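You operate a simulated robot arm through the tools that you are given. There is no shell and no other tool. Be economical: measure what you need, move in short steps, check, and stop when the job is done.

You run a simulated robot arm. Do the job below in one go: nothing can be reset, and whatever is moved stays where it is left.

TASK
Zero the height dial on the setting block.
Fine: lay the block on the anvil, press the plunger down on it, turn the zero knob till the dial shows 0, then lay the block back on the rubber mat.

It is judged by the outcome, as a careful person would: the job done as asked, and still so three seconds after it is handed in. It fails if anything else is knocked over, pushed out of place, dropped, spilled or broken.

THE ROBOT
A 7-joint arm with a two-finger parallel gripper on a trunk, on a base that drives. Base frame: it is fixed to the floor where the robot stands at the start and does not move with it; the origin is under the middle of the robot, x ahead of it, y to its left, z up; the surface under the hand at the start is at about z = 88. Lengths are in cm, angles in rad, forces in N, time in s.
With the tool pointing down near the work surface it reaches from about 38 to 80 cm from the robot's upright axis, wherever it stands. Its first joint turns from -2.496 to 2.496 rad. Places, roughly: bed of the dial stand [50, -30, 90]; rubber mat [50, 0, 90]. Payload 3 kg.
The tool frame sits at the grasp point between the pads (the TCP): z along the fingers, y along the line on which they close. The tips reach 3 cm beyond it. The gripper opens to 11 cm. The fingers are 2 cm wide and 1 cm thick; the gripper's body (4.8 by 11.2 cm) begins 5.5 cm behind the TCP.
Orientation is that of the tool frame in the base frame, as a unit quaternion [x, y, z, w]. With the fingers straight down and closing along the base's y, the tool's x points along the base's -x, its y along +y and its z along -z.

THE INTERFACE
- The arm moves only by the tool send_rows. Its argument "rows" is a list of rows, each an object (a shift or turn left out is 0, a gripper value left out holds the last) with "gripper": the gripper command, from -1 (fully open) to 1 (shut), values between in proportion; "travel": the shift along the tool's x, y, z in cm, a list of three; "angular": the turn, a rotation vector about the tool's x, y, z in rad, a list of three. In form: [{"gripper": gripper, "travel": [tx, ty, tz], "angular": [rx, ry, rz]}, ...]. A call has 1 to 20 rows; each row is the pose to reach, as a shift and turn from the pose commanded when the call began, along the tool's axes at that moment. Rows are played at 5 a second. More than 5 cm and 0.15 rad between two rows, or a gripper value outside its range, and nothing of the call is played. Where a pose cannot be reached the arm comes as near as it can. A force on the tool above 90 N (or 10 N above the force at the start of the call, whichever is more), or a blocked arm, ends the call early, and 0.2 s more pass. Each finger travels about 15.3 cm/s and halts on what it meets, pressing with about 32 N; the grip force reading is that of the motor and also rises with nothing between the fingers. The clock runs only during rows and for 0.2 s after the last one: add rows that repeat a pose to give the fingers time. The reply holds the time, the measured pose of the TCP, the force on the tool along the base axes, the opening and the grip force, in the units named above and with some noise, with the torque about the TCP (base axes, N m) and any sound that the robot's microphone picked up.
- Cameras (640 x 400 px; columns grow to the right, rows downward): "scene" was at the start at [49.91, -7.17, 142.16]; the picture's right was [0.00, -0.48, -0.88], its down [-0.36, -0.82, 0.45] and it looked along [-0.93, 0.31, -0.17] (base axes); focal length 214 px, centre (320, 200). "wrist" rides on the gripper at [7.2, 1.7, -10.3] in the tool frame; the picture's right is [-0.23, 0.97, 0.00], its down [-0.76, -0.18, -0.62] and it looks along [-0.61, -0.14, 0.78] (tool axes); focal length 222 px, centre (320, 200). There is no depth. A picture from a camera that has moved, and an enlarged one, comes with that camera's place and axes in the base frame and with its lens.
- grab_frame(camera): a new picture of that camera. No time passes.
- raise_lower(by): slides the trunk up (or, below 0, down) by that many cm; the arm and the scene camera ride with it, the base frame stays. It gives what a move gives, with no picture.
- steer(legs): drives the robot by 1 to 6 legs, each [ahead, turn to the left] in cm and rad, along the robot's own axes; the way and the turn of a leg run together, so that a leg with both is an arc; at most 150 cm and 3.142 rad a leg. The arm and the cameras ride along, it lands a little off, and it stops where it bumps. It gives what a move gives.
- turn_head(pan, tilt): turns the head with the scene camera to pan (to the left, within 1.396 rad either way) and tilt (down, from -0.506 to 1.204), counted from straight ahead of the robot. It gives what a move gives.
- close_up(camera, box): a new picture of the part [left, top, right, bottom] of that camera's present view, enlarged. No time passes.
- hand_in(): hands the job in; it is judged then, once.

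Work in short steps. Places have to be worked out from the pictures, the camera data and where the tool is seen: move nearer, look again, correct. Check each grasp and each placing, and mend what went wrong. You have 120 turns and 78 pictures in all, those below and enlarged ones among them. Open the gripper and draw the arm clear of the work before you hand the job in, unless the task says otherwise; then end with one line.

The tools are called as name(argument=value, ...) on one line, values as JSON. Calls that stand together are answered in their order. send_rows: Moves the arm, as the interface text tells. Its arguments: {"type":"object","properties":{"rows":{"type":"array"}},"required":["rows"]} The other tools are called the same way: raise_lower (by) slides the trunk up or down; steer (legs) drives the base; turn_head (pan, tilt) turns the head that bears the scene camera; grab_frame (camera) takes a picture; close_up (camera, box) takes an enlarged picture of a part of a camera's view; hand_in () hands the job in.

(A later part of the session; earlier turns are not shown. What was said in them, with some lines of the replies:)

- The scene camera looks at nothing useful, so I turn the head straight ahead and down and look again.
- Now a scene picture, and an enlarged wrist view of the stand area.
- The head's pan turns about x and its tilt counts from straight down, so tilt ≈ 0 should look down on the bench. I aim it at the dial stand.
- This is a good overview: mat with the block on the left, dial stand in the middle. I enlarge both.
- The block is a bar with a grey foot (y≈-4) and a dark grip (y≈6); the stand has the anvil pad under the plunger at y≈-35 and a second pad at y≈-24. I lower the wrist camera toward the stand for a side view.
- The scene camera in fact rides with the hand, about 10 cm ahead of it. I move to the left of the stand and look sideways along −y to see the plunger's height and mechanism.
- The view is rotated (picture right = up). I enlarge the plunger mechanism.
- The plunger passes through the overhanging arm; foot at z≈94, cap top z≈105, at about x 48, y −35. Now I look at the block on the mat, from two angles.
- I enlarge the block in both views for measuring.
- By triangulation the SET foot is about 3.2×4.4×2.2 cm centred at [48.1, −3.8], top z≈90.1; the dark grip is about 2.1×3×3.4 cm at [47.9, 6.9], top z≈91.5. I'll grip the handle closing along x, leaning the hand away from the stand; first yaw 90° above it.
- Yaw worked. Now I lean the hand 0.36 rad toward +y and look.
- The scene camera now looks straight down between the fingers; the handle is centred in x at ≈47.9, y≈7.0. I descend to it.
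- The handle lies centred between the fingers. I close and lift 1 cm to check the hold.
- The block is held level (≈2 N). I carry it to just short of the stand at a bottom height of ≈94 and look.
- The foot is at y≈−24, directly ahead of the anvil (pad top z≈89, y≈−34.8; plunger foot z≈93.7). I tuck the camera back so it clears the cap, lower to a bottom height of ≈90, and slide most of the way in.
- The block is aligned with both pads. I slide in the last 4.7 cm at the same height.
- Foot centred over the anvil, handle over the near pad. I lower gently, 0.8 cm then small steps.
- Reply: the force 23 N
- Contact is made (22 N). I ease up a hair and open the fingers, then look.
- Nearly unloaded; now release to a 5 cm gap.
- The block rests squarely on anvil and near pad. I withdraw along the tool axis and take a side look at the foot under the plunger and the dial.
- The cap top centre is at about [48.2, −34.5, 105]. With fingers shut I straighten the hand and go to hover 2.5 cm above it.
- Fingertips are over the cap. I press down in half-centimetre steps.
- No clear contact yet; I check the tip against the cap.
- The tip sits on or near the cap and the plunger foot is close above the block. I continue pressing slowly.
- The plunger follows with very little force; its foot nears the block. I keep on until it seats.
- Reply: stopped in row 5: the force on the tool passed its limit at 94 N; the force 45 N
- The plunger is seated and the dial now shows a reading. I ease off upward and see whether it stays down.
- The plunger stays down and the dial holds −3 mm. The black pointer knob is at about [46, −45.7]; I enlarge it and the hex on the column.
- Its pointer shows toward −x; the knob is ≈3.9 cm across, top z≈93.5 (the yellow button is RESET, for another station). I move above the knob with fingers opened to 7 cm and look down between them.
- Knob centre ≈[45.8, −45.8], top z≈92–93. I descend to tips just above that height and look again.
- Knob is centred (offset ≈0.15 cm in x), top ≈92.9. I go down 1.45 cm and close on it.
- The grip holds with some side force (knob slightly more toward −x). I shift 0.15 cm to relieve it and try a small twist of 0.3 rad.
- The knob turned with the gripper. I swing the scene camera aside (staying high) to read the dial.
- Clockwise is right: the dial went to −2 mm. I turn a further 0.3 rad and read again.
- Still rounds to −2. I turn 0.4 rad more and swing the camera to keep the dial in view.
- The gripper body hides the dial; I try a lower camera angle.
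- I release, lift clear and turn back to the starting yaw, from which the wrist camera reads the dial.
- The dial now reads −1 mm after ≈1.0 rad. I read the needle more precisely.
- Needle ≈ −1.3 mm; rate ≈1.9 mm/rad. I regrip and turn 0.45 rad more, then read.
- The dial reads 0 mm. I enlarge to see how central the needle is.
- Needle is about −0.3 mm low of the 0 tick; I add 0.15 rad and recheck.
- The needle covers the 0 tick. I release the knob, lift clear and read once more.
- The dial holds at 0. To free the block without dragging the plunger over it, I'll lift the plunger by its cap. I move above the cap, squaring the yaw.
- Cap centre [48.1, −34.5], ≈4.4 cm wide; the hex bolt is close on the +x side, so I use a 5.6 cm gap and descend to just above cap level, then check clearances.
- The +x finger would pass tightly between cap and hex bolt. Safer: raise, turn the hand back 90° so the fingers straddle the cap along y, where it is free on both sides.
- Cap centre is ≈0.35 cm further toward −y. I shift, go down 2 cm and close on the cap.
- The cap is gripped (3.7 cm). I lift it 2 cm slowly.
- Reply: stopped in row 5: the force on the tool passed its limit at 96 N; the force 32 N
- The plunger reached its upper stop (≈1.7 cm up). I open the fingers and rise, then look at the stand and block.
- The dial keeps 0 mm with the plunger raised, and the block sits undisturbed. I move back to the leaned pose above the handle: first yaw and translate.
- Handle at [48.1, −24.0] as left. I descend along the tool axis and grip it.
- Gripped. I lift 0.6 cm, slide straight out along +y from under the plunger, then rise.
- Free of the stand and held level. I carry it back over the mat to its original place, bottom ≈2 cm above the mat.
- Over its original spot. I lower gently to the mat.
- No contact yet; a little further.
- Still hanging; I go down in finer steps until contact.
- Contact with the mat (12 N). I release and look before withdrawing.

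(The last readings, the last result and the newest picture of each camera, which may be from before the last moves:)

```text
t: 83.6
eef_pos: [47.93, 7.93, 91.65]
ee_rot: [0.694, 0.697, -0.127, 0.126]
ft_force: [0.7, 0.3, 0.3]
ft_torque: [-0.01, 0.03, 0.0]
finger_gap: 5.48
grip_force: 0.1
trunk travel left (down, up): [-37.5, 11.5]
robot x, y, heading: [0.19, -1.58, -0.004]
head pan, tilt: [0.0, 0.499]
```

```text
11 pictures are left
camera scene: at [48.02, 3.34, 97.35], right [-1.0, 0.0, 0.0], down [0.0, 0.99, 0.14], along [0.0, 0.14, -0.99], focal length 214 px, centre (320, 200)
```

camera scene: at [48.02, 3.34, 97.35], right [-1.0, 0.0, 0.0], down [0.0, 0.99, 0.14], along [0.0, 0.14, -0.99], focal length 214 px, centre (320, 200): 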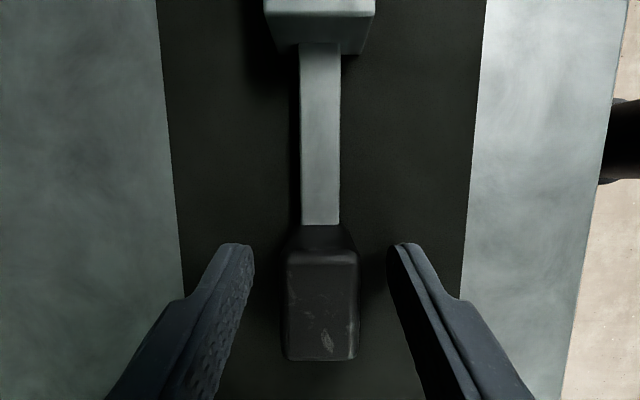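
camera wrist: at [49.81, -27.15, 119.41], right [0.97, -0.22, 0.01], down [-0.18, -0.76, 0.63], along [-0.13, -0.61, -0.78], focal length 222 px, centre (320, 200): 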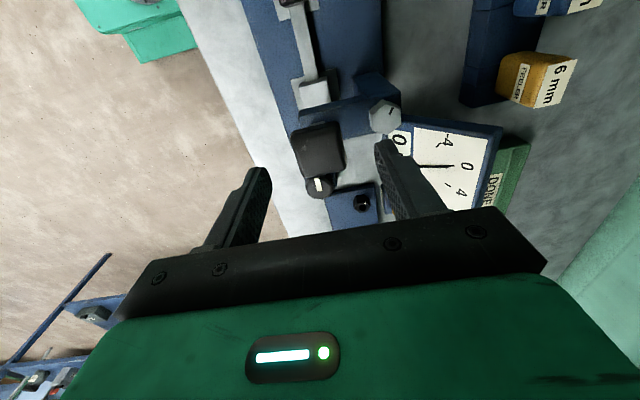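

The block rests on the mat. I withdraw upward and take a final look at mat, stand and dial.

send_rows(rows=[{"travel": [0, 0, -3]}, {"travel": [0, 0, -7]}, {"travel": [0, 0, -11]}, {"travel": [0, 0, -15]}, {"travel": [0, 0, -19], "gripper": -1}, {"travel": [0, 0, -23], "gripper": -1}, {"travel": [0, 0, -23], "gripper": -1}])

turn_head(pan=0.0, tilt=-0.3)

grab_frame(camera="scene")

close_up(camera="scene", box=[140, 40, 400, 210])

```text
t: 85.2
eef_pos: [47.97, 15.94, 113.27]
ee_rot: [0.695, 0.697, -0.127, 0.127]
ft_force: [0.8, -0.2, -0.3]
ft_torque: [-0.01, 0.0, -0.01]
finger_gap: 11.0
grip_force: 0.1
trunk travel left (down, up): [-37.5, 11.5]
robot x, y, heading: [-0.05, -1.4, -0.0]
head pan, tilt: [0.0, 0.499]
```

```text
t: 86.4
eef_pos: [48.01, 15.95, 113.16]
ee_rot: [0.694, 0.697, -0.126, 0.128]
ft_force: [-0.1, 1.0, -0.4]
ft_torque: [0.0, 0.02, 0.0]
finger_gap: 10.99
grip_force: 0.1
trunk travel left (down, up): [-37.5, 11.5]
robot x, y, heading: [0.11, -1.31, 0.004]
head pan, tilt: [0.0, -0.3]
```

```text
10 pictures are left
camera scene: at [48.03, 5.12, 122.64], right [-1.0, 0.0, 0.0], down [0.0, 0.79, -0.61], along [0.0, -0.61, -0.79], focal length 214 px, centre (320, 200)
```

scene: 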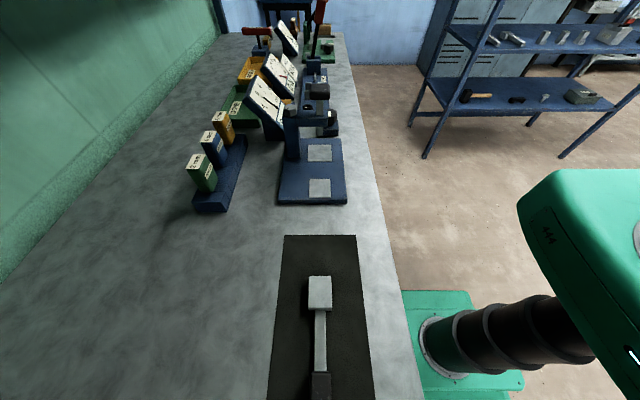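

```text
2.35 times, centred on (270, 125) of scene
camera zoom: at [48.03, 5.12, 122.64], right [-1.0, 0.0, 0.0], down [0.0, 0.79, -0.61], along [0.0, -0.61, -0.79], focal length 505 px, centre (438, 376)
```

zoom: 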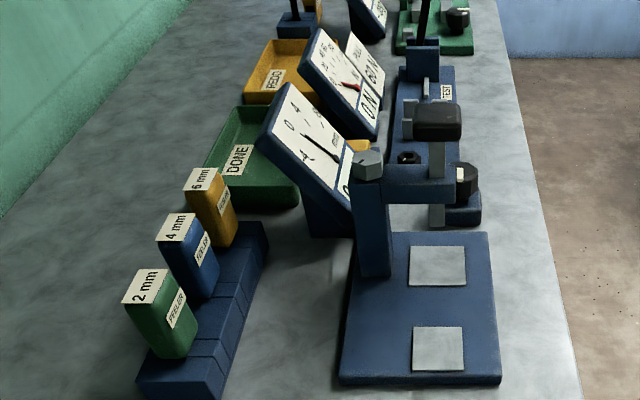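

The block is back on the mat, the stand and neighbouring items are unmoved, the dial last read 0 mm after the plunger was raised, and the gripper is open and clear. I hand in.

hand_in()

```text
The job is handed in.
```

The height dial is zeroed on the setting block: it read 0 mm, and still did once I had raised the plunger again to free the block. The block is back on the rubber mat in its original spot, and the arm is open and clear.
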